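You operate a simulated robot arm through the tools that you are given. There is no shell and no other tool. Be economical: measure what you need, move in short steps, check, and stop when the job is done.

The job below is to be done with a simulated robot arm. You get a single attempt, and the scene is never put back.

## Task
Pump the grey gauge plate up into green, then bleed it into yellow.
Fine: lock the loose black collar and open the red handle first; shut the red handle in the green band; bleed with the blue knob, leave it shut. The plug stays.

Only the result counts: the job must be done as asked and must still hold three seconds after the hand-in. Knocking over, shifting, dropping, spilling or breaking anything else fails it.

## Robot
A 6-joint arm with a two-finger parallel gripper, fixed in place. Base frame: the origin is at the foot of the arm, x ahead of it, y to its left, z up. Lengths are in m, angles in rad, forces in N, time in s.
Its first joint turns from -1.152 to 1.152 rad. Payload 2.7 kg.
The tool frame sits at the grasp point between the pads (the TCP): z along the fingers, y along the line on which they close. The tips reach 0.023 m beyond it. Largest opening 0.094 m; finger width 0.038, thickness 0.01; the body of the gripper, 0.054 by 0.096 m, starts 0.039 m behind the TCP.
Orientation is that of the tool frame in the base frame, as a unit quaternion [w, x, y, z]. With the fingers straight down and closing along the base's y, the tool's x points along the base's -x, its y along +y and its z along -z.

## Interface
- The arm moves only by the tool nudge_tool. Its argument "deltas" is a list of rows, each an object of numbers (a shift or turn left out is 0, a gripper value left out holds the last): "grip": the finger opening in m, from 0 to 0.094; "dx", "dy", "dz": the shift along the base's x, y, z in units of 150 mm (1.0 is 150 mm); "ax", "ay", "az": the turn, a rotation vector about the base's x, y, z in units of 60 degrees (1.0 is 60 degrees). In form: [{"grip": .., "dx": .., "dy": .., "dz": .., "ax": .., "ay": .., "az": ..}, ...]. A call has 1 to 12 rows; each row is the pose to reach, as a shift and turn from the pose commanded when the call began. A call with a number of a shift or a turn outside -1 to 1 is refused whole. Each row takes 0.2 s and may step no farther than 0.05 m and 0.15 rad from the row before; otherwise, or with a gripper value out of range, the whole call is refused. Where a pose cannot be reached the arm comes as near as it can. A force on the tool above 70 N (or 10 N above the force at the start of the call, whichever is more), or a blocked arm, ends the call early, and 0.2 s more pass. The fingers move at their own pace (about 0.045 m/s each) and stop on an object; they squeeze with about 38 N. The grip force told is the motor's: it shows also when the fingers shut on nothing. Time passes only in rows, and 0.2 s behind the last, so rows that repeat a pose let the fingers close. It gives the time, the measured TCP pose, the force on the tool (base axes), the opening and the grip force at its end, in the units of the frame above (readings bear some noise), and new pictures: "pictures" is both (left out), scene, wrist or none.
- Cameras (640 x 400 px; columns grow to the right, rows downward): "scene" is fixed at [0.0732, -0.4299, 1.4084]; the picture's right is [0.81, -0.59, 0.00], its down [-0.32, -0.43, -0.84] and it looks along [0.50, 0.68, -0.54] (base axes); focal length 320 px, centre (320, 200). "wrist" rides on the gripper at [-0.039, 0, -0.044] in the tool frame; the picture's right is [0.00, -1.00, 0.00], its down [0.97, 0.00, -0.24] and it looks along [0.24, 0.00, 0.97] (tool axes); focal length 218 px, centre (320, 200). There is no depth. A picture from a camera that has moved, and an enlarged one, comes with that camera's place and axes in the base frame and with its lens.
- close_up(camera, box): a new picture of the part [left, top, right, bottom] of that camera's present view, enlarged. It takes no simulated time.
- close_job(): hands the job in; it is judged then, once.

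Work in short steps. Places have to be worked out from the pictures, the camera data and where the tool is seen: move nearer, look again, correct. Check each grasp and each placing, and mend what went wrong. You have 120 turns and 170 pictures in all, those below and enlarged ones among them. Open the gripper and draw the arm clear of the work before you hand the job in, unless the task says otherwise; then end with one line.

The tools are called after "Request:" by a JSON object that holds its "api" and its "payload". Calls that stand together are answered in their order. nudge_tool: Moves the arm, as the interface text tells. Its arguments: {"type":"object","properties":{"deltas":{"type":"array","items":{"type":"object","properties":{"grip":{"type":"number"},"dx":{"type":"number"},"dy":{"type":"number"},"dz":{"type":"number"},"ax":{"type":"number"},"ay":{"type":"number"},"az":{"type":"number"}}}},"pictures":{"type":"string","enum":["both","scene","wrist","none"]}},"required":["deltas"]} The other tools are called the same way: close_up (camera, box) takes an enlarged picture of a part of a camera's view; close_job () hands the job in.

At the start:

```text
time: 0.0
ee_pos: [0.3387, 0.1264, 1.2403]
ee_rot: [0.0, 0.0, 1.0, 0.0]
contact_force: [0.1, -0.7, -0.2]
opening: 0.094
grasp_force: 0.0
```

scene: 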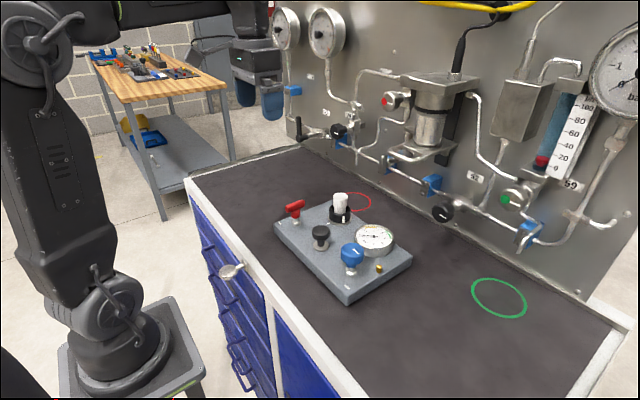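
wrist: 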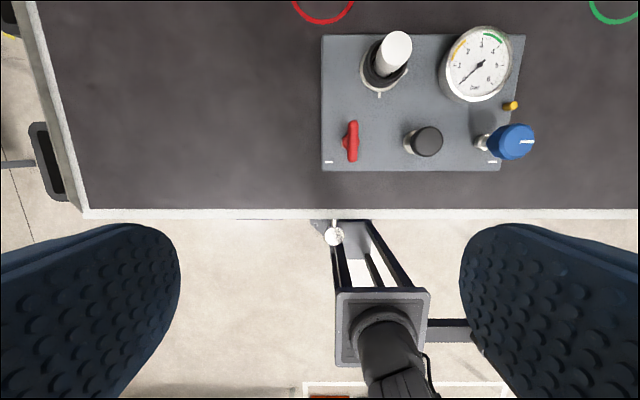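

I'll start by enlarging both views of the gauge plate to identify its parts.

Request:
{"api": "close_up", "payload": {"camera": "scene", "box": [260, 180, 420, 310]}}

Request:
{"api": "close_up", "payload": {"camera": "wrist", "box": [310, 20, 550, 180]}}

```text
3.08 times, centred on (340, 245) of scene
camera zoom: at [0.0732, -0.4299, 1.4084], right [0.81, -0.59, 0.0], down [-0.32, -0.43, -0.84], along [0.5, 0.68, -0.54], focal length 985 px, centre (258, 62)
```

zoom: 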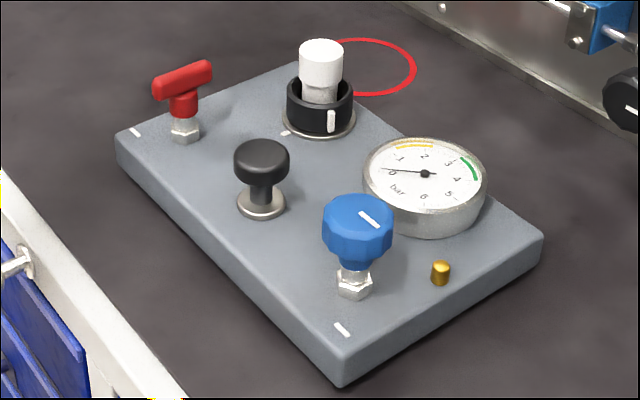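

```text
2.50 times, centred on (430, 100) of wrist
camera zoom: at [0.3779, 0.1261, 1.2834], right [0.0, -1.0, 0.0], down [-0.97, 0.0, 0.24], along [-0.24, 0.0, -0.97], focal length 546 px, centre (45, 450)
```

zoom: 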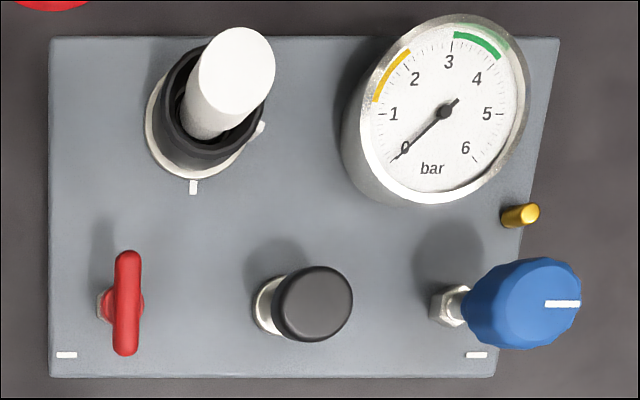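

Triangulating both views puts the plate top near z≈0.955, with x 0.34–0.52 and y −0.15–0.12. The parts are the red handle (0.384, 0.092), pump (0.384, −0.004), blue knob (0.384, −0.108) and collar (0.477, 0.046). I'll move above the plate for a better look.

Request:
{"api": "nudge_tool", "payload": {"deltas": [{"dx": 0.15, "dy": -0.21, "dz": -0.15}, {"dx": 0.3, "dy": -0.42, "dz": -0.3}, {"dx": 0.45, "dy": -0.63, "dz": -0.45}, {"dx": 0.6, "dy": -0.84, "dz": -0.6}, {"dx": 0.6, "dy": -0.84, "dz": -0.6}]}}

```text
time: 1.2
ee_pos: [0.4272, 0.0017, 1.152]
ee_rot: [0.0, 0.0, 1.0, 0.001]
contact_force: [0.2, -0.6, -0.7]
opening: 0.0941
grasp_force: 0.1
camera wrist: at [0.4682, 0.001, 1.1937], right [0.0, -1.0, 0.0], down [-0.97, 0.0, 0.24], along [-0.24, 0.0, -0.97], focal length 218 px, centre (320, 200)
```

scene: 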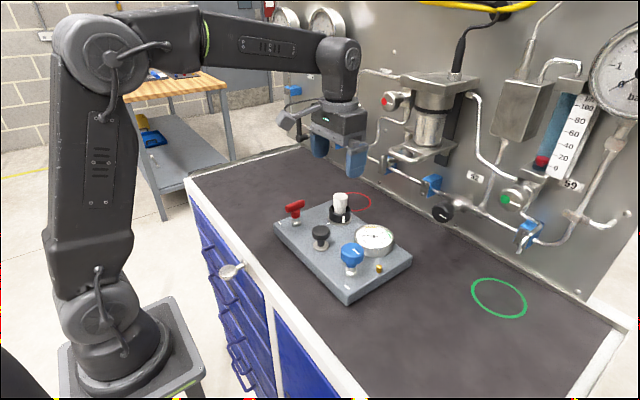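
wrist: 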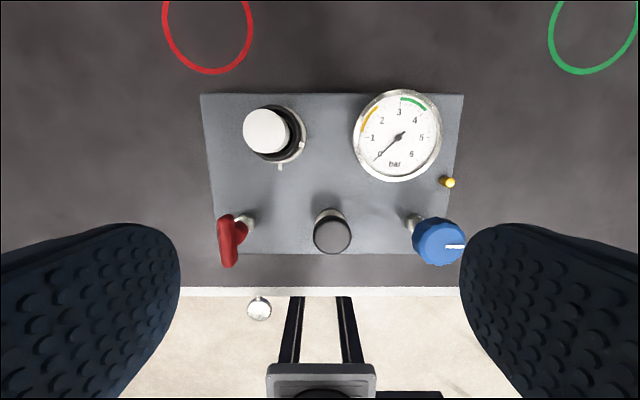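

The estimates hold up from this pose too. I'll take an enlarged view of the collar and dial.

Request:
{"api": "close_up", "payload": {"camera": "wrist", "box": [196, 80, 484, 272]}}

Request:
{"api": "close_up", "payload": {"camera": "wrist", "box": [230, 90, 330, 180]}}

Request:
{"api": "close_up", "payload": {"camera": "scene", "box": [310, 180, 400, 260]}}

```text
2.08 times, centred on (340, 176) of wrist
camera zoom: at [0.4682, 0.001, 1.1937], right [0.0, -1.0, 0.0], down [-0.97, 0.0, 0.24], along [-0.24, 0.0, -0.97], focal length 455 px, centre (278, 250)
```

zoom: 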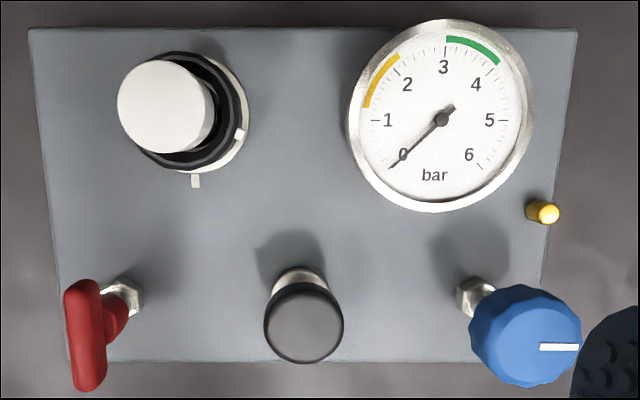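

```text
4.44 times, centred on (280, 135) of wrist
camera zoom: at [0.4682, 0.001, 1.1937], right [0.0, -1.0, 0.0], down [-0.97, 0.0, 0.24], along [-0.24, 0.0, -0.97], focal length 970 px, centre (498, 489)
```

zoom: 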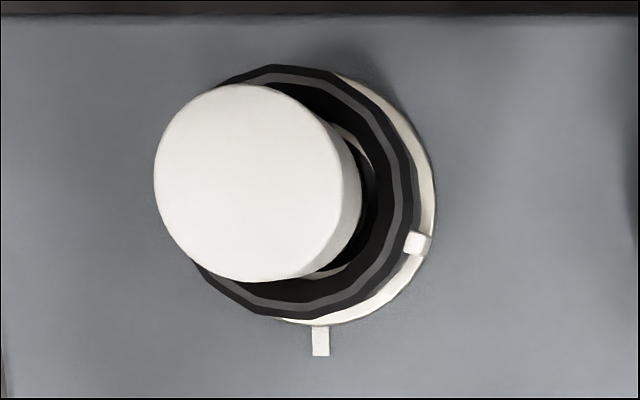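

```text
5.00 times, centred on (355, 220) of scene
camera zoom: at [0.0732, -0.4299, 1.4084], right [0.81, -0.59, 0.0], down [-0.32, -0.43, -0.84], along [0.5, 0.68, -0.54], focal length 1601 px, centre (145, 100)
```

zoom: 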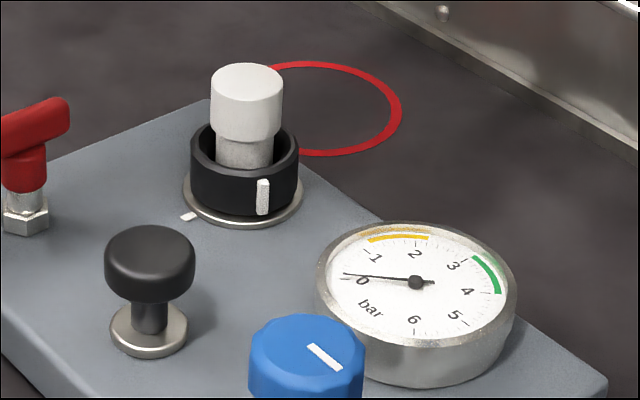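

Collar centre is about (0.479, 0.0447), with the collar top near z≈0.983 and the plug top near 1.02. The collar mark sits at −108° and the plate mark at 180°, so it needs roughly 72° clockwise. I'll hover over the collar and check the alignment.

Request:
{"api": "nudge_tool", "payload": {"deltas": [{"dx": 0.17, "dy": 0.15, "dz": -0.2}, {"dx": 0.335, "dy": 0.297, "dz": -0.4}, {"dx": 0.335, "dy": 0.297, "dz": -0.469}, {"dx": 0.335, "dy": 0.297, "dz": -0.469}]}}

```text
time: 2.2
ee_pos: [0.4777, 0.045, 1.0808]
ee_rot: [0.0, 0.0, 1.0, 0.0]
contact_force: [0.7, -1.4, -0.4]
opening: 0.0939
grasp_force: 0.0
camera wrist: at [0.518, 0.0455, 1.1238], right [0.0, -1.0, 0.0], down [-0.97, 0.0, 0.24], along [-0.24, 0.0, -0.97], focal length 218 px, centre (320, 200)
```

scene: 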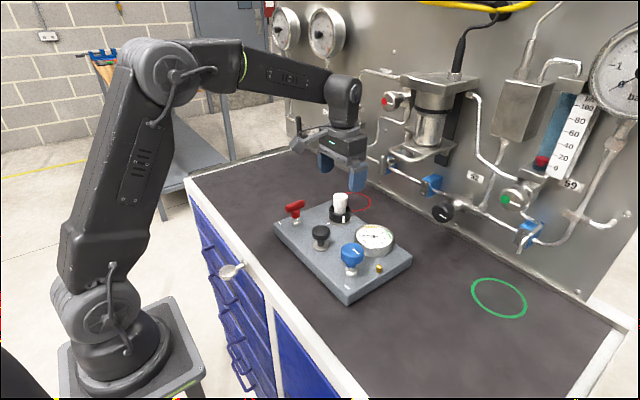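
wrist: 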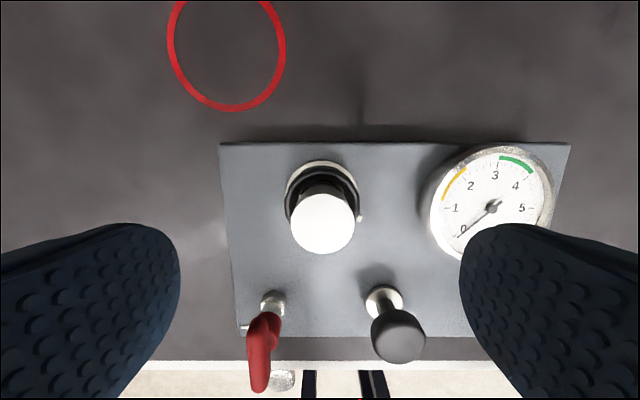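

Alignment looks good: the plug is at (0.480, 0.044). I'll descend to TCP z≈0.992 so that the tips straddle the collar.

Request:
{"api": "nudge_tool", "payload": {"deltas": [{"dz": -0.2}, {"dz": -0.4, "dx": 0.005, "dy": -0.004}, {"dz": -0.5, "dx": 0.005, "dy": -0.004}, {"dz": -0.59, "dx": 0.005, "dy": -0.004}, {"dz": -0.59, "dx": 0.005, "dy": -0.004}]}}

Request:
{"api": "close_up", "payload": {"camera": "scene", "box": [300, 150, 400, 240]}}

```text
time: 3.4
ee_pos: [0.4787, 0.0449, 0.9924]
ee_rot: [-0.001, 0.0, 1.0, 0.0]
contact_force: [0.4, -0.2, -1.1]
opening: 0.094
grasp_force: 0.0
camera wrist: at [0.5182, 0.0438, 1.0354], right [0.0, -1.0, 0.0], down [-0.97, 0.0, 0.24], along [-0.24, 0.0, -0.97], focal length 218 px, centre (320, 200)
```

scene: 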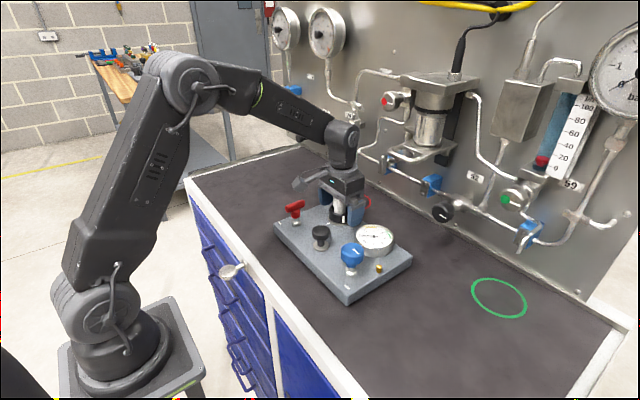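
wrist: 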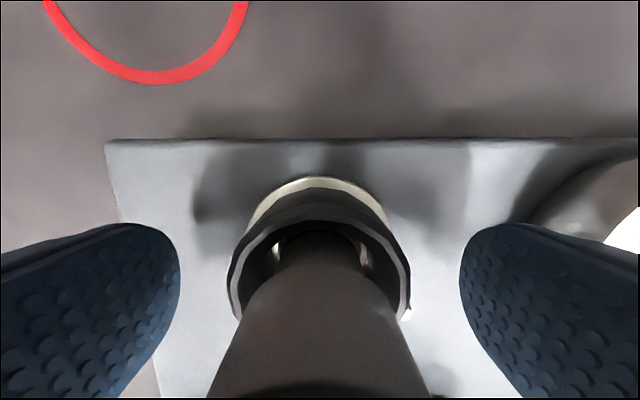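

```text
4.44 times, centred on (350, 195) of scene
camera zoom: at [0.0732, -0.4299, 1.4084], right [0.81, -0.59, 0.0], down [-0.32, -0.43, -0.84], along [0.5, 0.68, -0.54], focal length 1423 px, centre (187, 222)
```

zoom: 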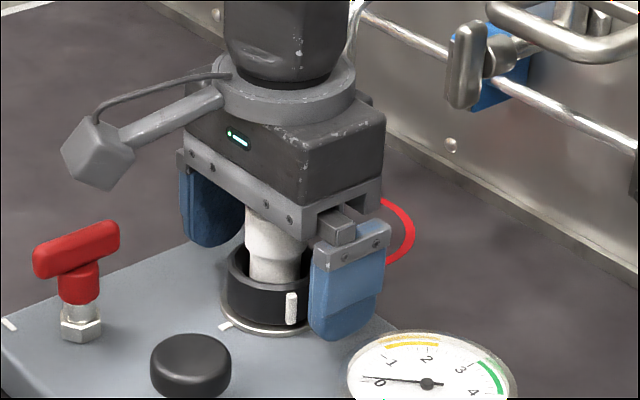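

The fingers straddle the collar and clear the plug. I'll yaw +30° so the pads miss the raised mark, then close on the collar.

Request:
{"api": "nudge_tool", "payload": {"deltas": [{"az": 0.13}, {"az": 0.26}, {"az": 0.39}, {"az": 0.5}, {"az": 0.5, "grip": 0.03}, {"az": 0.5, "grip": 0.03}, {"az": 0.5, "grip": 0.03}, {"az": 0.5, "grip": 0.03}]}}

Request:
{"api": "close_up", "payload": {"camera": "scene", "box": [300, 150, 400, 240]}}

```text
time: 5.2
ee_pos: [0.4777, 0.0452, 0.9924]
ee_rot: [0.0, -0.258, 0.966, 0.0]
contact_force: [-2.1, 3.5, 0.8]
opening: 0.0506
grasp_force: 38.5
camera wrist: at [0.5132, 0.0639, 1.0349], right [0.5, -0.87, 0.0], down [-0.84, -0.49, 0.24], along [-0.21, -0.12, -0.97], focal length 218 px, centre (320, 200)
```

scene: 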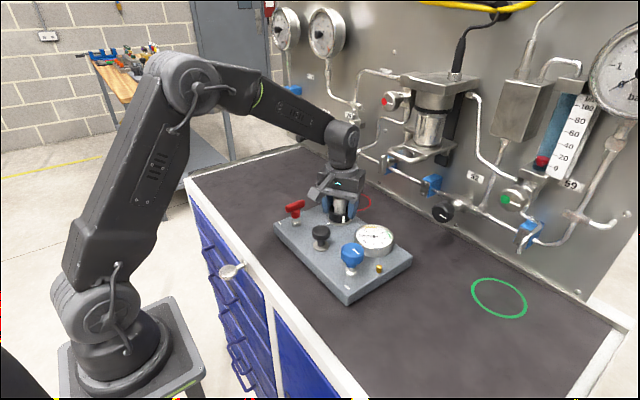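
wrist: 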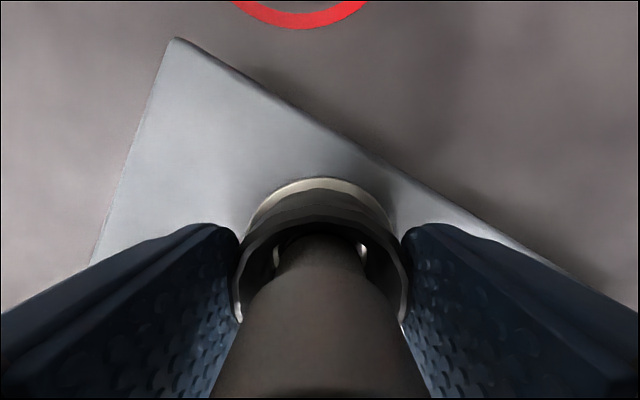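

```text
4.44 times, centred on (350, 195) of scene
camera zoom: at [0.0732, -0.4297, 1.4084], right [0.81, -0.59, 0.0], down [-0.32, -0.43, -0.84], along [0.5, 0.68, -0.54], focal length 1423 px, centre (187, 222)
```

zoom: 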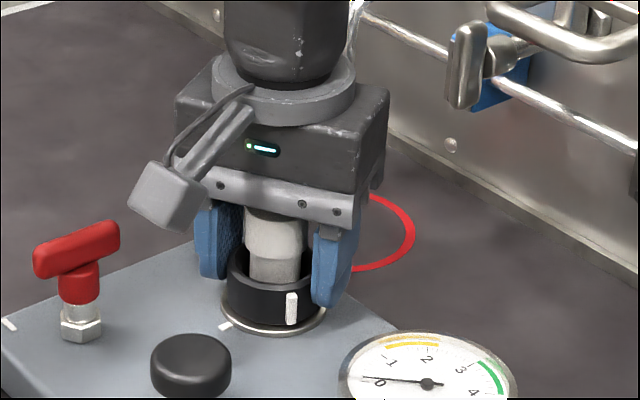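

The collar is gripped at 0.0506 m. I'll turn it clockwise in small steps, about 55° first, and then look.

Request:
{"api": "nudge_tool", "payload": {"deltas": [{"az": -0.1}, {"az": -0.2}, {"az": -0.3}, {"az": -0.4}, {"az": -0.5}, {"az": -0.6}, {"az": -0.7}, {"az": -0.8}, {"az": -0.9}, {"az": -0.9}]}}

Request:
{"api": "close_up", "payload": {"camera": "scene", "box": [300, 150, 400, 240]}}

```text
time: 7.4
ee_pos: [0.4787, 0.0438, 0.9919]
ee_rot: [-0.001, 0.209, 0.978, 0.0]
contact_force: [-20.6, -1.8, 16.0]
opening: 0.0503
grasp_force: 37.4
camera wrist: at [0.5151, 0.0279, 1.0349], right [-0.41, -0.91, 0.0], down [-0.89, 0.4, 0.24], along [-0.22, 0.1, -0.97], focal length 218 px, centre (320, 200)
```

scene: 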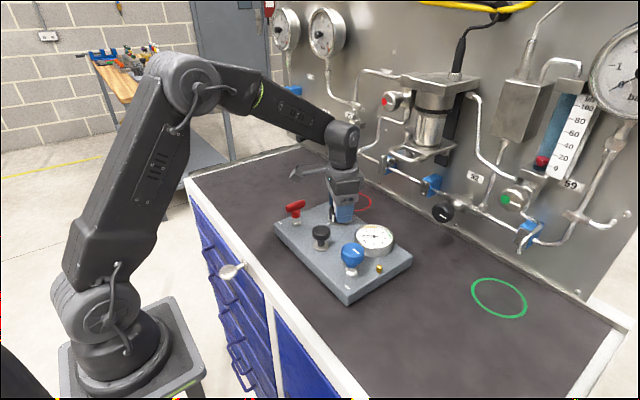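
wrist: 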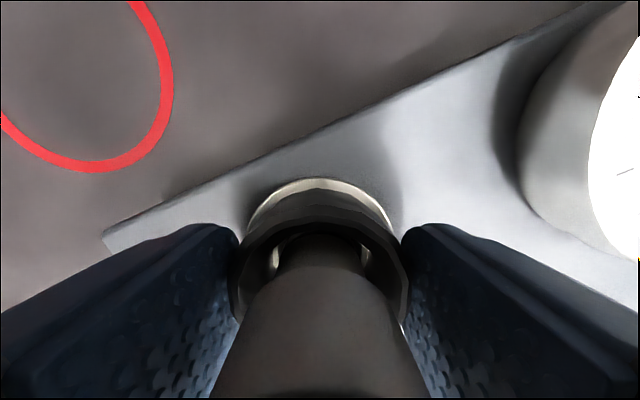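

```text
4.44 times, centred on (350, 195) of scene
camera zoom: at [0.0724, -0.4299, 1.4084], right [0.81, -0.59, 0.0], down [-0.32, -0.43, -0.84], along [0.5, 0.68, -0.54], focal length 1423 px, centre (187, 222)
```

zoom: 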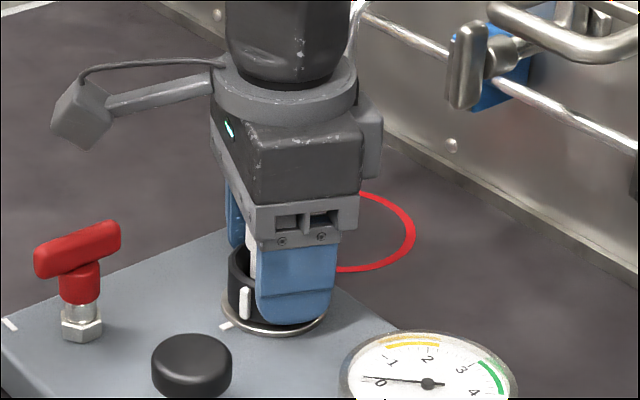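

The mark followed the turn. I'll go on another 18°.

Request:
{"api": "nudge_tool", "payload": {"deltas": [{"az": -0.1}, {"az": -0.2}, {"az": -0.3}, {"az": -0.3}], "pictures": "wrist"}}

Request:
{"api": "close_up", "payload": {"camera": "scene", "box": [320, 180, 380, 230]}}

```text
time: 8.4
ee_pos: [0.4791, 0.0436, 0.9924]
ee_rot: [-0.001, 0.359, 0.933, -0.001]
contact_force: [-10.8, -6.1, 13.7]
opening: 0.0506
grasp_force: 38.3
camera wrist: at [0.5092, 0.0169, 1.0348], right [-0.67, -0.74, 0.0], down [-0.72, 0.65, 0.24], along [-0.18, 0.16, -0.97], focal length 218 px, centre (320, 200)
```

wrist: 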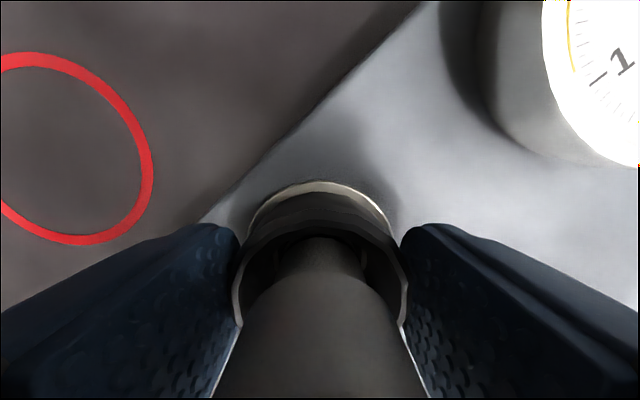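

```text
8.00 times, centred on (350, 205) of scene
camera zoom: at [0.0727, -0.4301, 1.4084], right [0.81, -0.59, 0.0], down [-0.32, -0.43, -0.84], along [0.5, 0.68, -0.54], focal length 2562 px, centre (80, 160)
```

zoom: 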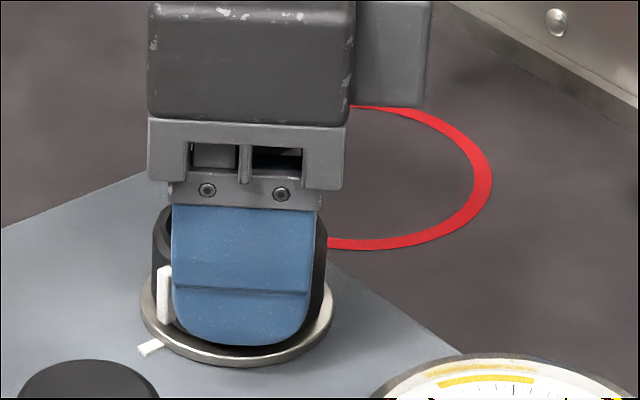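

The mark now appears lined up with the plate mark after 72° of turn. I'll release, lift and verify.

Request:
{"api": "nudge_tool", "payload": {"deltas": [{"grip": 0.094}, {"grip": 0.094}, {"grip": 0.094}, {"grip": 0.094, "dz": 0.2}, {"grip": 0.094, "dz": 0.5}, {"grip": 0.094, "dz": 0.8}, {"grip": 0.094, "dz": 0.8, "az": 0.14}, {"az": 0.28, "dz": 0.9}, {"az": 0.42, "dz": 0.9, "dx": -0.1}, {"az": 0.56, "dz": 0.9, "dx": -0.2}, {"az": 0.7, "dz": 0.9, "dx": -0.3}, {"az": 0.7, "dz": 0.9, "dx": -0.3}], "pictures": "wrist"}}

Request:
{"api": "close_up", "payload": {"camera": "scene", "box": [310, 180, 400, 260]}}

Request:
{"api": "close_up", "payload": {"camera": "wrist", "box": [220, 60, 420, 220]}}

```text
time: 11.0
ee_pos: [0.4344, 0.0444, 1.1256]
ee_rot: [0.0, -0.001, 1.0, 0.001]
contact_force: [0.2, 0.5, 0.2]
opening: 0.0939
grasp_force: 0.0
camera wrist: at [0.474, 0.0439, 1.1682], right [0.0, -1.0, 0.0], down [-0.97, 0.0, 0.24], along [-0.24, 0.0, -0.97], focal length 218 px, centre (320, 200)
```

wrist: 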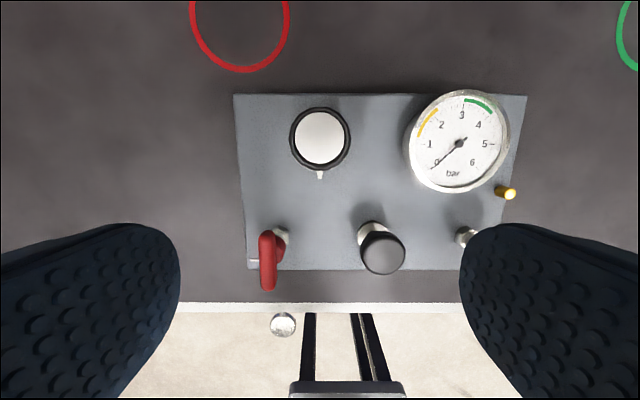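

```text
5.00 times, centred on (355, 220) of scene
camera zoom: at [0.0732, -0.4299, 1.4084], right [0.81, -0.59, 0.0], down [-0.32, -0.43, -0.84], along [0.5, 0.68, -0.54], focal length 1601 px, centre (145, 100)
```

zoom: 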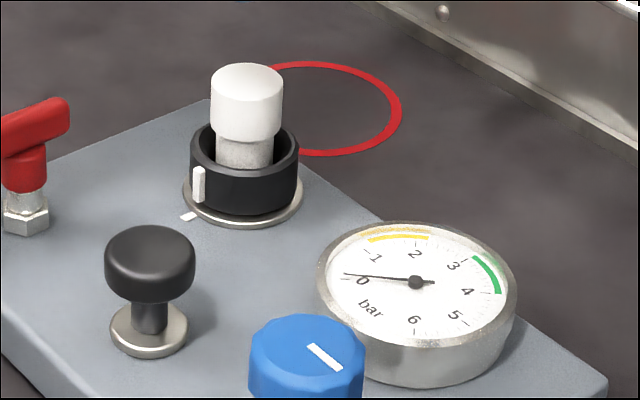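

```text
2.50 times, centred on (320, 140) of wrist
camera zoom: at [0.474, 0.0439, 1.1682], right [0.0, -1.0, 0.0], down [-0.97, 0.0, 0.24], along [-0.24, 0.0, -0.97], focal length 546 px, centre (320, 350)
```

zoom: 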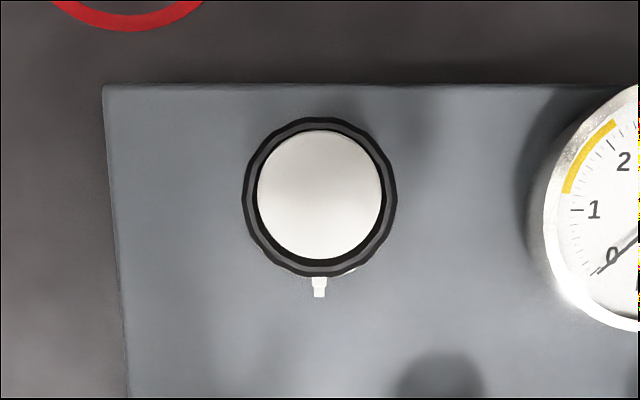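

The collar mark now lines up exactly with the plate mark. Next is the red handle, whose bar centre I judge at (0.385, 0.088, 1.01), lying along x. I'll hover above it with the fingers part-closed.

Request:
{"api": "nudge_tool", "payload": {"deltas": [{"grip": 0.06, "dx": -0.15, "dy": 0.14, "dz": -0.1}, {"dx": -0.332, "dy": 0.291, "dz": -0.2}, {"dx": -0.332, "dy": 0.291, "dz": -0.377}, {"dx": -0.332, "dy": 0.291, "dz": -0.377}]}}

Request:
{"api": "close_up", "payload": {"camera": "scene", "box": [250, 160, 350, 240]}}

```text
time: 12.0
ee_pos: [0.3841, 0.0901, 1.071]
ee_rot: [0.0, 0.001, 1.0, 0.0]
contact_force: [-0.7, 0.7, 0.3]
opening: 0.06
grasp_force: 0.2
camera wrist: at [0.4239, 0.0881, 1.1122], right [0.0, -1.0, 0.0], down [-0.97, 0.0, 0.24], along [-0.24, 0.0, -0.97], focal length 218 px, centre (320, 200)
```

scene: 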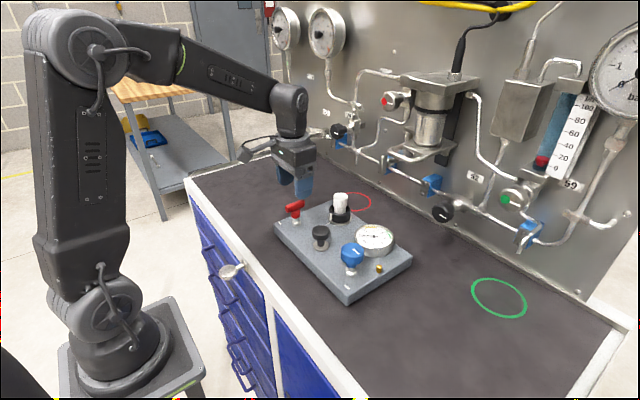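
wrist: 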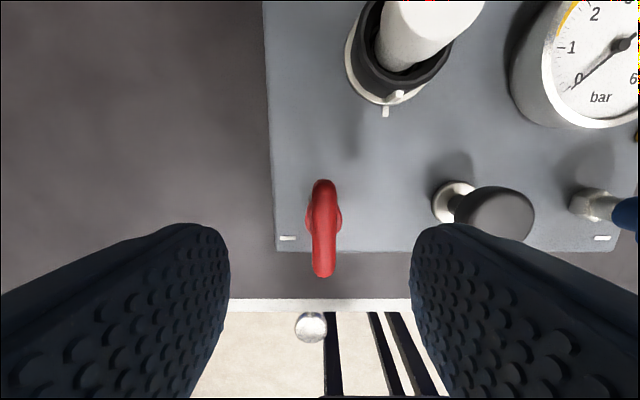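

```text
5.00 times, centred on (300, 200) of scene
camera zoom: at [0.0732, -0.4298, 1.4084], right [0.81, -0.59, 0.0], down [-0.32, -0.43, -0.84], along [0.5, 0.68, -0.54], focal length 1601 px, centre (420, 200)
```

zoom: 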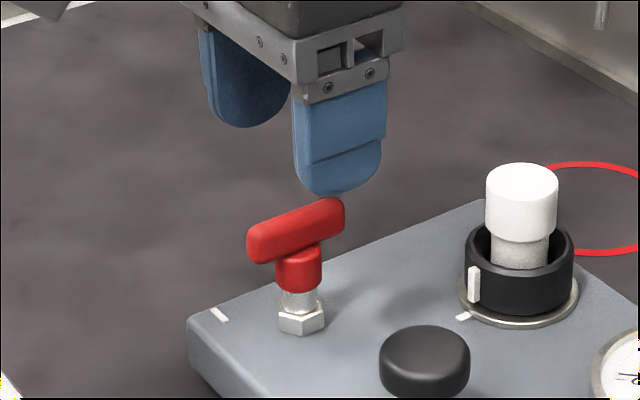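

The bar is centred between the fingers. I'll descend to TCP z≈1.016 and close on it.

Request:
{"api": "nudge_tool", "payload": {"deltas": [{"dz": -0.2, "dy": -0.005}, {"dz": -0.36, "dy": -0.005}, {"dz": -0.36, "dy": -0.005}, {"dz": -0.36, "dy": -0.005, "grip": 0.0}, {"dz": -0.36, "dy": -0.005, "grip": 0.0}, {"dz": -0.36, "dy": -0.005, "grip": 0.0}, {"dz": -0.36, "dy": -0.005, "grip": 0.0}], "pictures": "wrist"}}

Request:
{"api": "close_up", "payload": {"camera": "scene", "box": [250, 160, 350, 240]}}

```text
time: 13.6
ee_pos: [0.3835, 0.087, 1.0152]
ee_rot: [0.0, 0.0, 1.0, 0.0]
contact_force: [1.8, -15.7, -0.1]
opening: 0.0207
grasp_force: 37.7
camera wrist: at [0.4236, 0.0863, 1.0592], right [0.0, -1.0, 0.0], down [-0.97, 0.0, 0.24], along [-0.24, 0.0, -0.97], focal length 218 px, centre (320, 200)
```

wrist: 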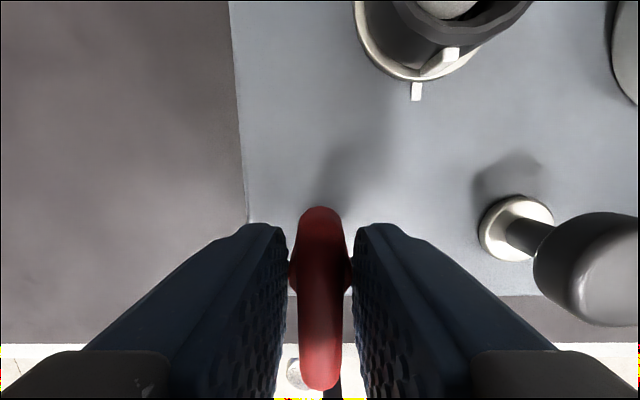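

```text
5.00 times, centred on (300, 200) of scene
camera zoom: at [0.0733, -0.4303, 1.4082], right [0.81, -0.59, 0.0], down [-0.32, -0.43, -0.84], along [0.5, 0.68, -0.54], focal length 1601 px, centre (420, 200)
```

zoom: 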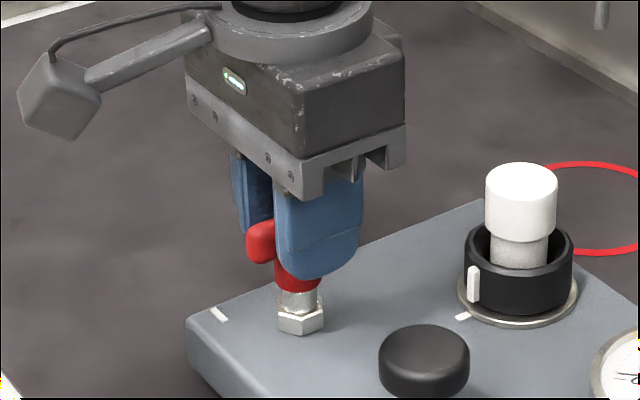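

The 0.0207 opening means the pads are on the round boss rather than the bar, and the −y force shows the axis sits slightly lower in y. I'll open, rise 9 mm, shift −1.5 mm and regrip the bar.

Request:
{"api": "nudge_tool", "payload": {"deltas": [{"grip": 0.05}, {"grip": 0.05}, {"dz": 0.06, "dy": -0.01}, {"dz": 0.06, "dy": -0.01, "grip": 0.0}, {"dz": 0.06, "dy": -0.01, "grip": 0.0}, {"dz": 0.06, "dy": -0.01, "grip": 0.0}, {"dz": 0.06, "dy": -0.01, "grip": 0.0}], "pictures": "wrist"}}

```text
time: 15.2
ee_pos: [0.3856, 0.0875, 1.0263]
ee_rot: [0.0, -0.001, 1.0, -0.001]
contact_force: [0.2, -2.1, 1.4]
opening: 0.0118
grasp_force: 38.2
camera wrist: at [0.424, 0.0861, 1.0686], right [0.0, -1.0, 0.0], down [-0.97, 0.0, 0.24], along [-0.24, 0.0, -0.97], focal length 218 px, centre (320, 200)
```

wrist: 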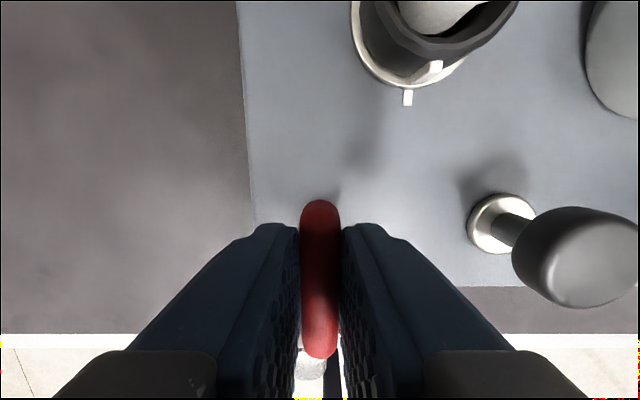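

The bar is held at 0.0118 m. I'll try opening counter-clockwise a little and watch the force.

Request:
{"api": "nudge_tool", "payload": {"deltas": [{"az": 0.08}, {"az": 0.16}, {"az": 0.25}, {"az": 0.25}], "pictures": "wrist"}}

Request:
{"api": "close_up", "payload": {"camera": "scene", "box": [250, 160, 350, 240]}}

```text
time: 16.2
ee_pos: [0.3838, 0.0877, 1.0264]
ee_rot: [0.001, -0.131, 0.991, 0.001]
contact_force: [-1.2, 16.5, 7.6]
opening: 0.012
grasp_force: 38.1
camera wrist: at [0.4226, 0.0967, 1.0686], right [0.26, -0.97, 0.0], down [-0.94, -0.25, 0.24], along [-0.23, -0.06, -0.97], focal length 218 px, centre (320, 200)
```

wrist: 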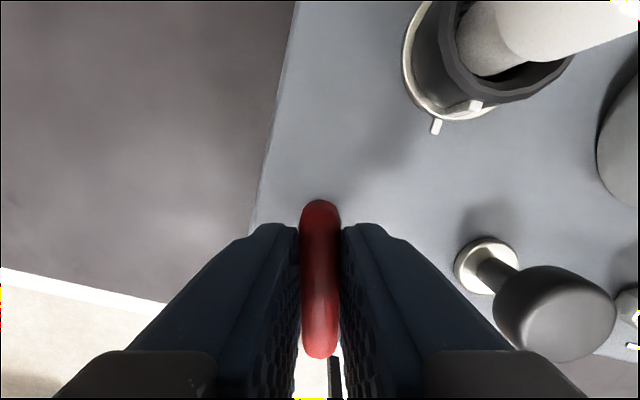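

```text
5.00 times, centred on (300, 200) of scene
camera zoom: at [0.0731, -0.4294, 1.4085], right [0.81, -0.59, 0.0], down [-0.32, -0.44, -0.84], along [0.5, 0.68, -0.54], focal length 1601 px, centre (420, 200)
```

zoom: 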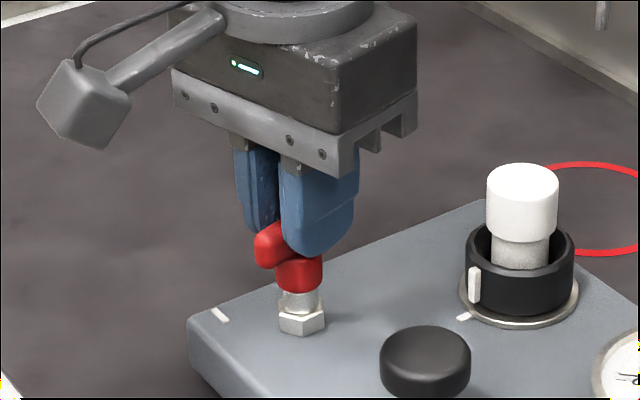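

It turns freely counter-clockwise, so I'll continue towards 90°.

Request:
{"api": "nudge_tool", "payload": {"deltas": [{"az": 0.12}, {"az": 0.24}, {"az": 0.36}, {"az": 0.48}, {"az": 0.6}, {"az": 0.72}, {"az": 0.84}, {"az": 0.96}, {"az": 0.96}], "pictures": "none"}}

Request:
{"api": "nudge_tool", "payload": {"deltas": [{"az": 0.1}, {"az": 0.2}, {"az": 0.29}, {"az": 0.29}], "pictures": "wrist"}}

Request:
{"api": "close_up", "payload": {"camera": "scene", "box": [250, 160, 350, 240]}}

```text
time: 18.2
ee_pos: [0.383, 0.0878, 1.0264]
ee_rot: [0.002, -0.592, 0.806, 0.002]
contact_force: [-29.3, 29.8, 27.6]
opening: 0.0118
grasp_force: 38.2
```

```text
time: 19.2
ee_pos: [0.3815, 0.0892, 1.0258]
ee_rot: [0.0, -0.707, 0.707, 0.002]
contact_force: [-29.8, 25.8, 27.0]
opening: 0.0121
grasp_force: 37.9
camera wrist: at [0.3832, 0.1265, 1.068], right [1.0, 0.0, 0.0], down [0.0, -0.97, 0.24], along [0.0, -0.24, -0.97], focal length 218 px, centre (320, 200)
```

wrist: 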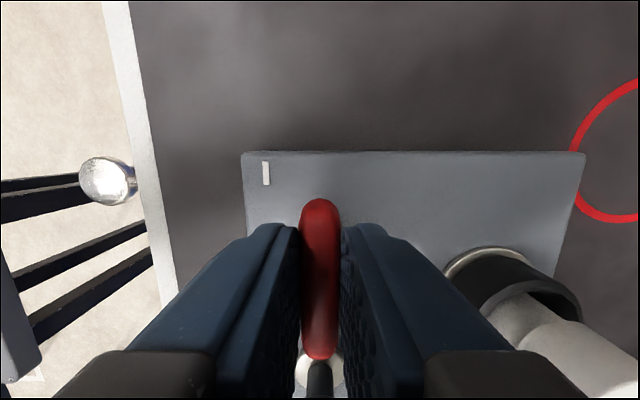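

```text
5.00 times, centred on (300, 200) of scene
camera zoom: at [0.072, -0.4292, 1.4087], right [0.81, -0.59, 0.0], down [-0.32, -0.44, -0.84], along [0.5, 0.68, -0.54], focal length 1601 px, centre (420, 200)
```

zoom: 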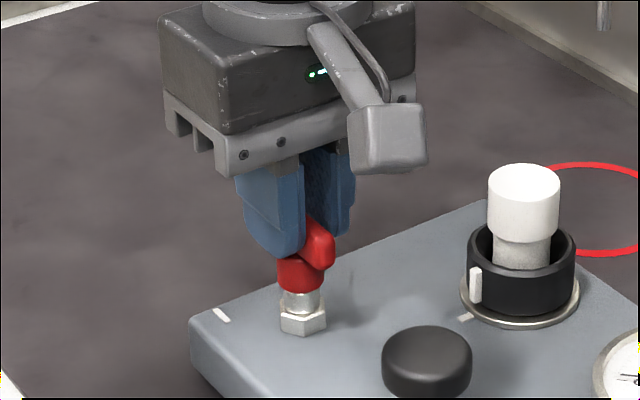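

The handle is now along y, parallel to the plate dash. I'll release, lift and look.

Request:
{"api": "nudge_tool", "payload": {"deltas": [{"grip": 0.05}, {"grip": 0.05}, {"grip": 0.05, "dz": 0.2}, {"dz": 0.45}, {"dz": 0.45}], "pictures": "wrist"}}

Request:
{"api": "close_up", "payload": {"camera": "scene", "box": [260, 180, 420, 310]}}

```text
time: 20.4
ee_pos: [0.3846, 0.0875, 1.0927]
ee_rot: [-0.001, -0.707, 0.708, 0.0]
contact_force: [0.1, -0.2, 0.4]
opening: 0.05
grasp_force: 0.1
camera wrist: at [0.386, 0.1256, 1.1368], right [1.0, 0.0, 0.0], down [0.0, -0.97, 0.24], along [0.0, -0.24, -0.97], focal length 218 px, centre (320, 200)
```

wrist: 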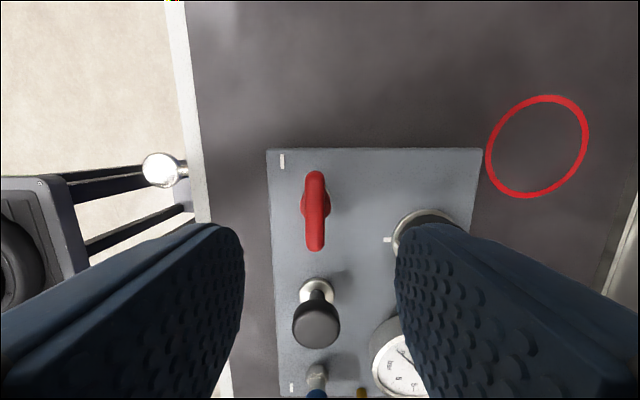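

```text
3.08 times, centred on (340, 245) of scene
camera zoom: at [0.0732, -0.4299, 1.4084], right [0.81, -0.59, 0.0], down [-0.32, -0.43, -0.84], along [0.5, 0.68, -0.54], focal length 985 px, centre (258, 62)
```

zoom: 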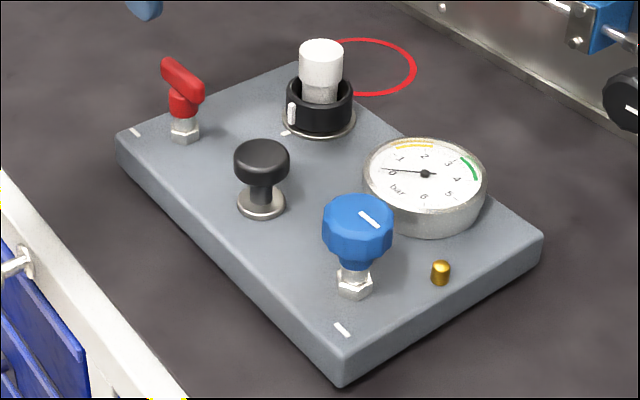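

The red handle turned 90° and nothing else moved. Next is the pump, with its head at about (0.383, −0.006) and its top near z≈1.0. I'll hover above it with the fingers closed.

Request:
{"api": "nudge_tool", "payload": {"deltas": [{"grip": 0.0, "dy": -0.1, "az": -0.14}, {"dy": -0.25, "az": -0.28}, {"dy": -0.4, "az": -0.42}, {"dx": -0.007, "dy": -0.55, "az": -0.56}, {"dx": -0.007, "dy": -0.612, "az": -0.7}, {"dx": -0.007, "dy": -0.612, "az": -0.84}, {"dx": -0.007, "dy": -0.612, "az": -0.98}, {"dx": -0.007, "dy": -0.612, "az": -0.98}], "pictures": "none"}}

Request:
{"api": "nudge_tool", "payload": {"deltas": [{"az": -0.14}, {"az": -0.28, "dz": -0.1}, {"az": -0.42, "dz": -0.2}, {"az": -0.52, "dz": -0.283}, {"az": -0.52, "dz": -0.283}]}}

Request:
{"api": "close_up", "payload": {"camera": "scene", "box": [260, 180, 420, 310]}}

```text
time: 22.2
ee_pos: [0.3836, -0.0057, 1.0921]
ee_rot: [0.0, -0.268, 0.963, 0.0]
contact_force: [0.4, 0.0, -0.1]
opening: 0.0
grasp_force: 38.2
```

```text
time: 23.4
ee_pos: [0.3827, -0.006, 1.0509]
ee_rot: [0.0, 0.001, 1.0, 0.001]
contact_force: [0.3, 0.6, -0.5]
opening: 0.0001
grasp_force: 38.0
camera wrist: at [0.4224, -0.007, 1.0929], right [0.0, -1.0, 0.0], down [-0.97, 0.0, 0.24], along [-0.24, 0.0, -0.97], focal length 218 px, centre (320, 200)
```

scene: 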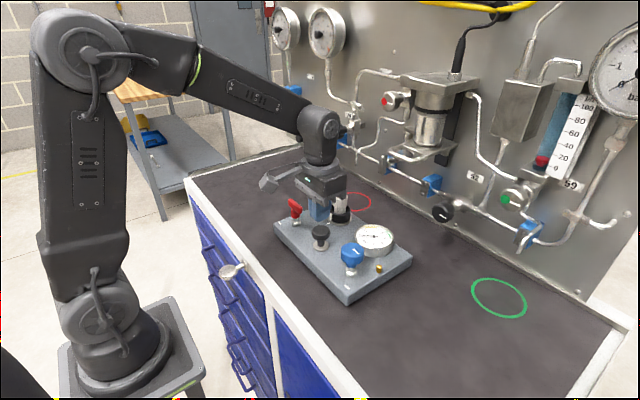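
wrist: 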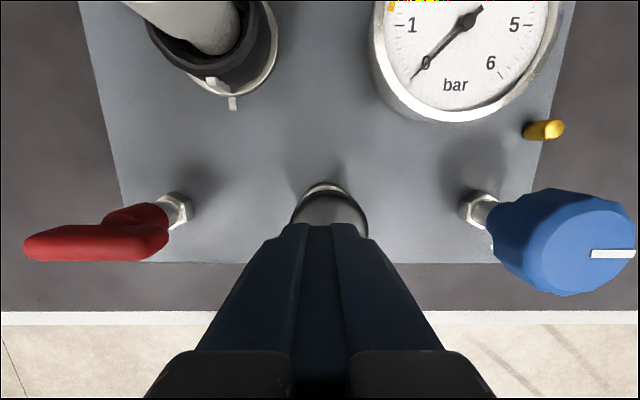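

```text
3.08 times, centred on (340, 245) of scene
camera zoom: at [0.0732, -0.4299, 1.4084], right [0.81, -0.59, 0.0], down [-0.32, -0.43, -0.84], along [0.5, 0.68, -0.54], focal length 985 px, centre (258, 62)
```

zoom: 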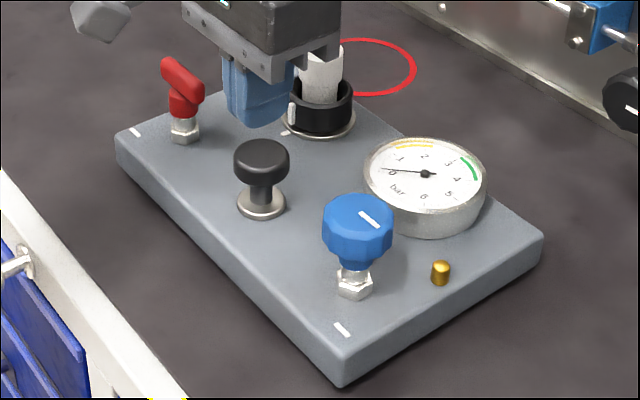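

Well centred. I'll press down gradually, taking the tip from 1.028 to about 0.988.

Request:
{"api": "nudge_tool", "payload": {"deltas": [{"dz": -0.1}, {"dz": -0.17}, {"dz": -0.2}, {"dz": -0.23}, {"dz": -0.26}, {"dz": -0.26}], "pictures": "none"}}

Request:
{"api": "close_up", "payload": {"camera": "scene", "box": [260, 180, 420, 310]}}

```text
time: 24.8
ee_pos: [0.3827, -0.0061, 1.0137]
ee_rot: [0.0, 0.0, 1.0, 0.0]
contact_force: [1.3, -3.1, 5.1]
opening: 0.0
grasp_force: 38.0
```

```text
3.08 times, centred on (340, 245) of scene
camera zoom: at [0.0732, -0.43, 1.4084], right [0.81, -0.59, 0.0], down [-0.32, -0.43, -0.84], along [0.5, 0.68, -0.54], focal length 985 px, centre (258, 62)
```

zoom: 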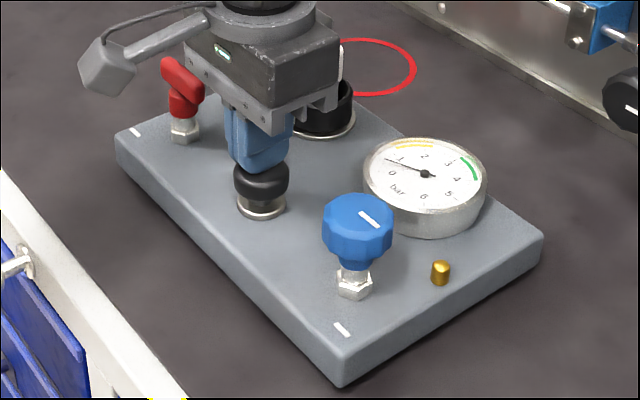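

The gauge is rising, so the valve is open and the pump works. I'll press to the bottom of the stroke.

Request:
{"api": "nudge_tool", "payload": {"deltas": [{"dz": -0.02}, {"dz": -0.04}, {"dz": -0.06}, {"dz": -0.06}], "pictures": "none"}}

Request:
{"api": "close_up", "payload": {"camera": "scene", "box": [260, 180, 420, 310]}}

```text
time: 25.8
ee_pos: [0.3826, -0.0052, 1.0041]
ee_rot: [0.002, -0.001, 1.0, 0.0]
contact_force: [-3.8, -5.3, 21.6]
opening: 0.0
grasp_force: 38.2
```

```text
3.08 times, centred on (340, 245) of scene
camera zoom: at [0.0728, -0.43, 1.4084], right [0.81, -0.59, 0.0], down [-0.32, -0.43, -0.84], along [0.5, 0.68, -0.54], focal length 985 px, centre (258, 62)
```

zoom: 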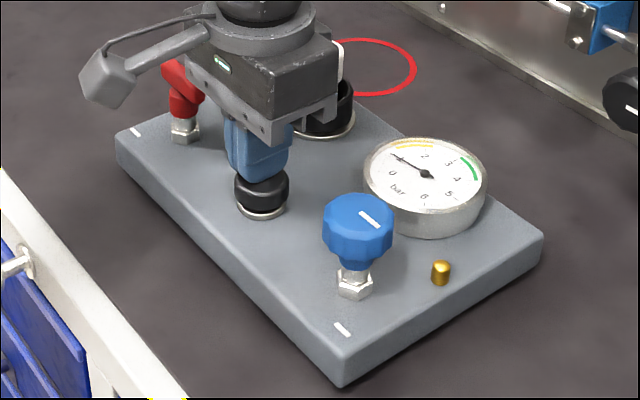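

That is the bottom of the stroke, with the gauge at about 1 bar. I'll lift and check that it springs back and holds.

Request:
{"api": "nudge_tool", "payload": {"deltas": [{"dz": 0.1}, {"dz": 0.2}, {"dz": 0.25}, {"dz": 0.25}], "pictures": "none"}}

Request:
{"api": "close_up", "payload": {"camera": "scene", "box": [320, 200, 420, 270]}}

Request:
{"api": "close_up", "payload": {"camera": "scene", "box": [290, 200, 350, 260]}}

```text
time: 26.8
ee_pos: [0.3814, -0.0061, 1.0414]
ee_rot: [0.001, 0.0, 1.0, 0.0]
contact_force: [-0.3, 0.3, 0.3]
opening: 0.0001
grasp_force: 37.8
```

```text
5.71 times, centred on (370, 235) of scene
camera zoom: at [0.0732, -0.4299, 1.4084], right [0.81, -0.59, 0.0], down [-0.32, -0.43, -0.84], along [0.5, 0.68, -0.54], focal length 1830 px, centre (34, 0)
```

zoom: 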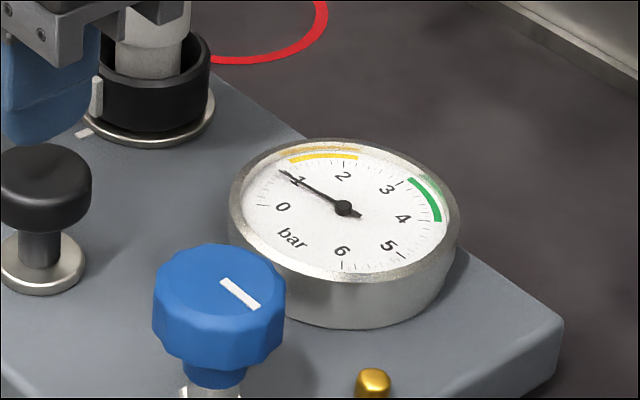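

```text
6.67 times, centred on (320, 230) of scene
camera zoom: at [0.0732, -0.4299, 1.4084], right [0.81, -0.59, 0.0], down [-0.32, -0.43, -0.84], along [0.5, 0.68, -0.54], focal length 2135 px, centre (320, 0)
```

zoom: 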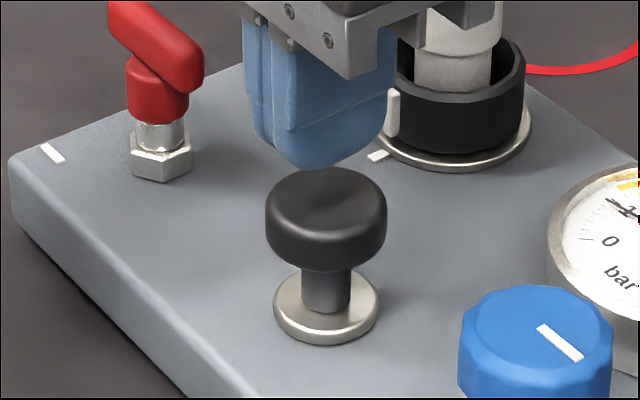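

It sprang back and holds about 1 bar per full stroke. I'll give two more full strokes.

Request:
{"api": "nudge_tool", "payload": {"deltas": [{"dz": -0.1}, {"dz": -0.18}, {"dz": -0.25}, {"dz": -0.25}, {"dz": -0.1}, {"dz": 0.0}, {"dz": -0.1}, {"dz": -0.18}, {"dz": -0.25}, {"dz": -0.25}, {"dz": -0.1}, {"dz": 0.0}], "pictures": "none"}}

Request:
{"api": "close_up", "payload": {"camera": "scene", "box": [320, 200, 420, 270]}}

```text
time: 29.4
ee_pos: [0.3829, -0.006, 1.0397]
ee_rot: [-0.001, 0.0, 1.0, 0.0]
contact_force: [0.4, 0.8, 1.2]
opening: 0.0
grasp_force: 38.3
```

```text
5.71 times, centred on (370, 235) of scene
camera zoom: at [0.0732, -0.4299, 1.4084], right [0.81, -0.59, 0.0], down [-0.32, -0.43, -0.84], along [0.5, 0.68, -0.54], focal length 1830 px, centre (34, 0)
```

zoom: 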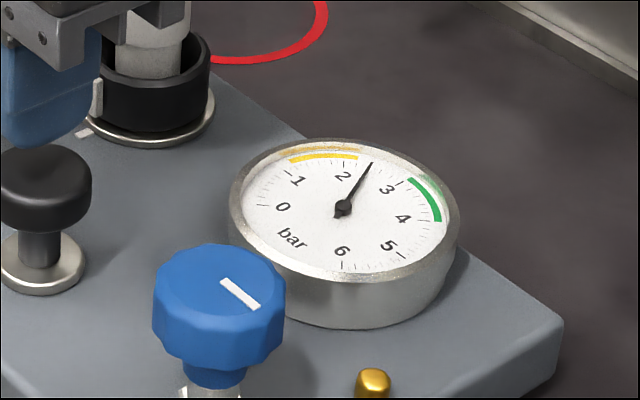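

It now reads about 2.4. I'll give another full stroke.

Request:
{"api": "nudge_tool", "payload": {"deltas": [{"dz": -0.1}, {"dz": -0.18}, {"dz": -0.25}, {"dz": -0.25}, {"dz": -0.1}, {"dz": 0.0}, {"dz": 0.0}], "pictures": "none"}}

Request:
{"api": "close_up", "payload": {"camera": "scene", "box": [320, 200, 420, 270]}}

```text
time: 31.0
ee_pos: [0.3822, -0.0054, 1.0398]
ee_rot: [-0.001, 0.0, 1.0, 0.0]
contact_force: [-0.7, 0.0, -0.5]
opening: 0.0001
grasp_force: 37.7
```

```text
5.71 times, centred on (370, 235) of scene
camera zoom: at [0.0732, -0.4299, 1.4084], right [0.81, -0.59, 0.0], down [-0.32, -0.43, -0.84], along [0.5, 0.68, -0.54], focal length 1830 px, centre (34, 0)
```

zoom: 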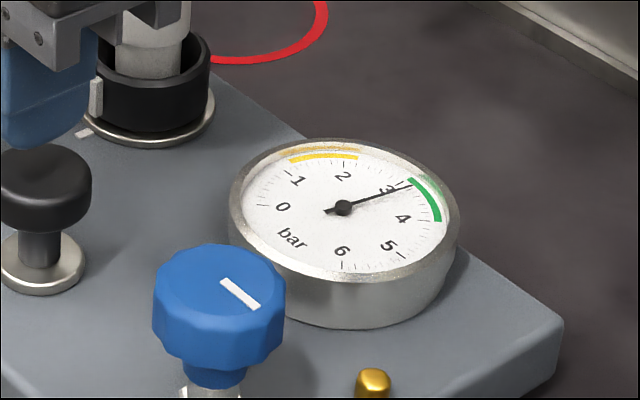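

It reads about 3.05, just at the edge of green. A partial stroke should bring it to mid-green.

Request:
{"api": "nudge_tool", "payload": {"deltas": [{"dz": -0.1}, {"dz": -0.15}, {"dz": -0.18}, {"dz": -0.18}, {"dz": -0.1}, {"dz": 0.0}, {"dz": 0.0}], "pictures": "none"}}

Request:
{"api": "close_up", "payload": {"camera": "scene", "box": [320, 200, 420, 270]}}

```text
time: 32.6
ee_pos: [0.3826, -0.0054, 1.0406]
ee_rot: [0.001, 0.001, 1.0, 0.0]
contact_force: [-0.9, -1.0, 0.2]
opening: 0.0
grasp_force: 38.0
```

```text
5.71 times, centred on (370, 235) of scene
camera zoom: at [0.0732, -0.4299, 1.4084], right [0.81, -0.59, 0.0], down [-0.32, -0.43, -0.84], along [0.5, 0.68, -0.54], focal length 1830 px, centre (34, 0)
```

zoom: 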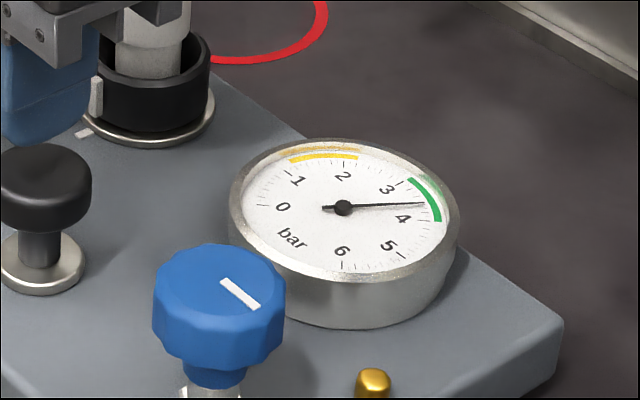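

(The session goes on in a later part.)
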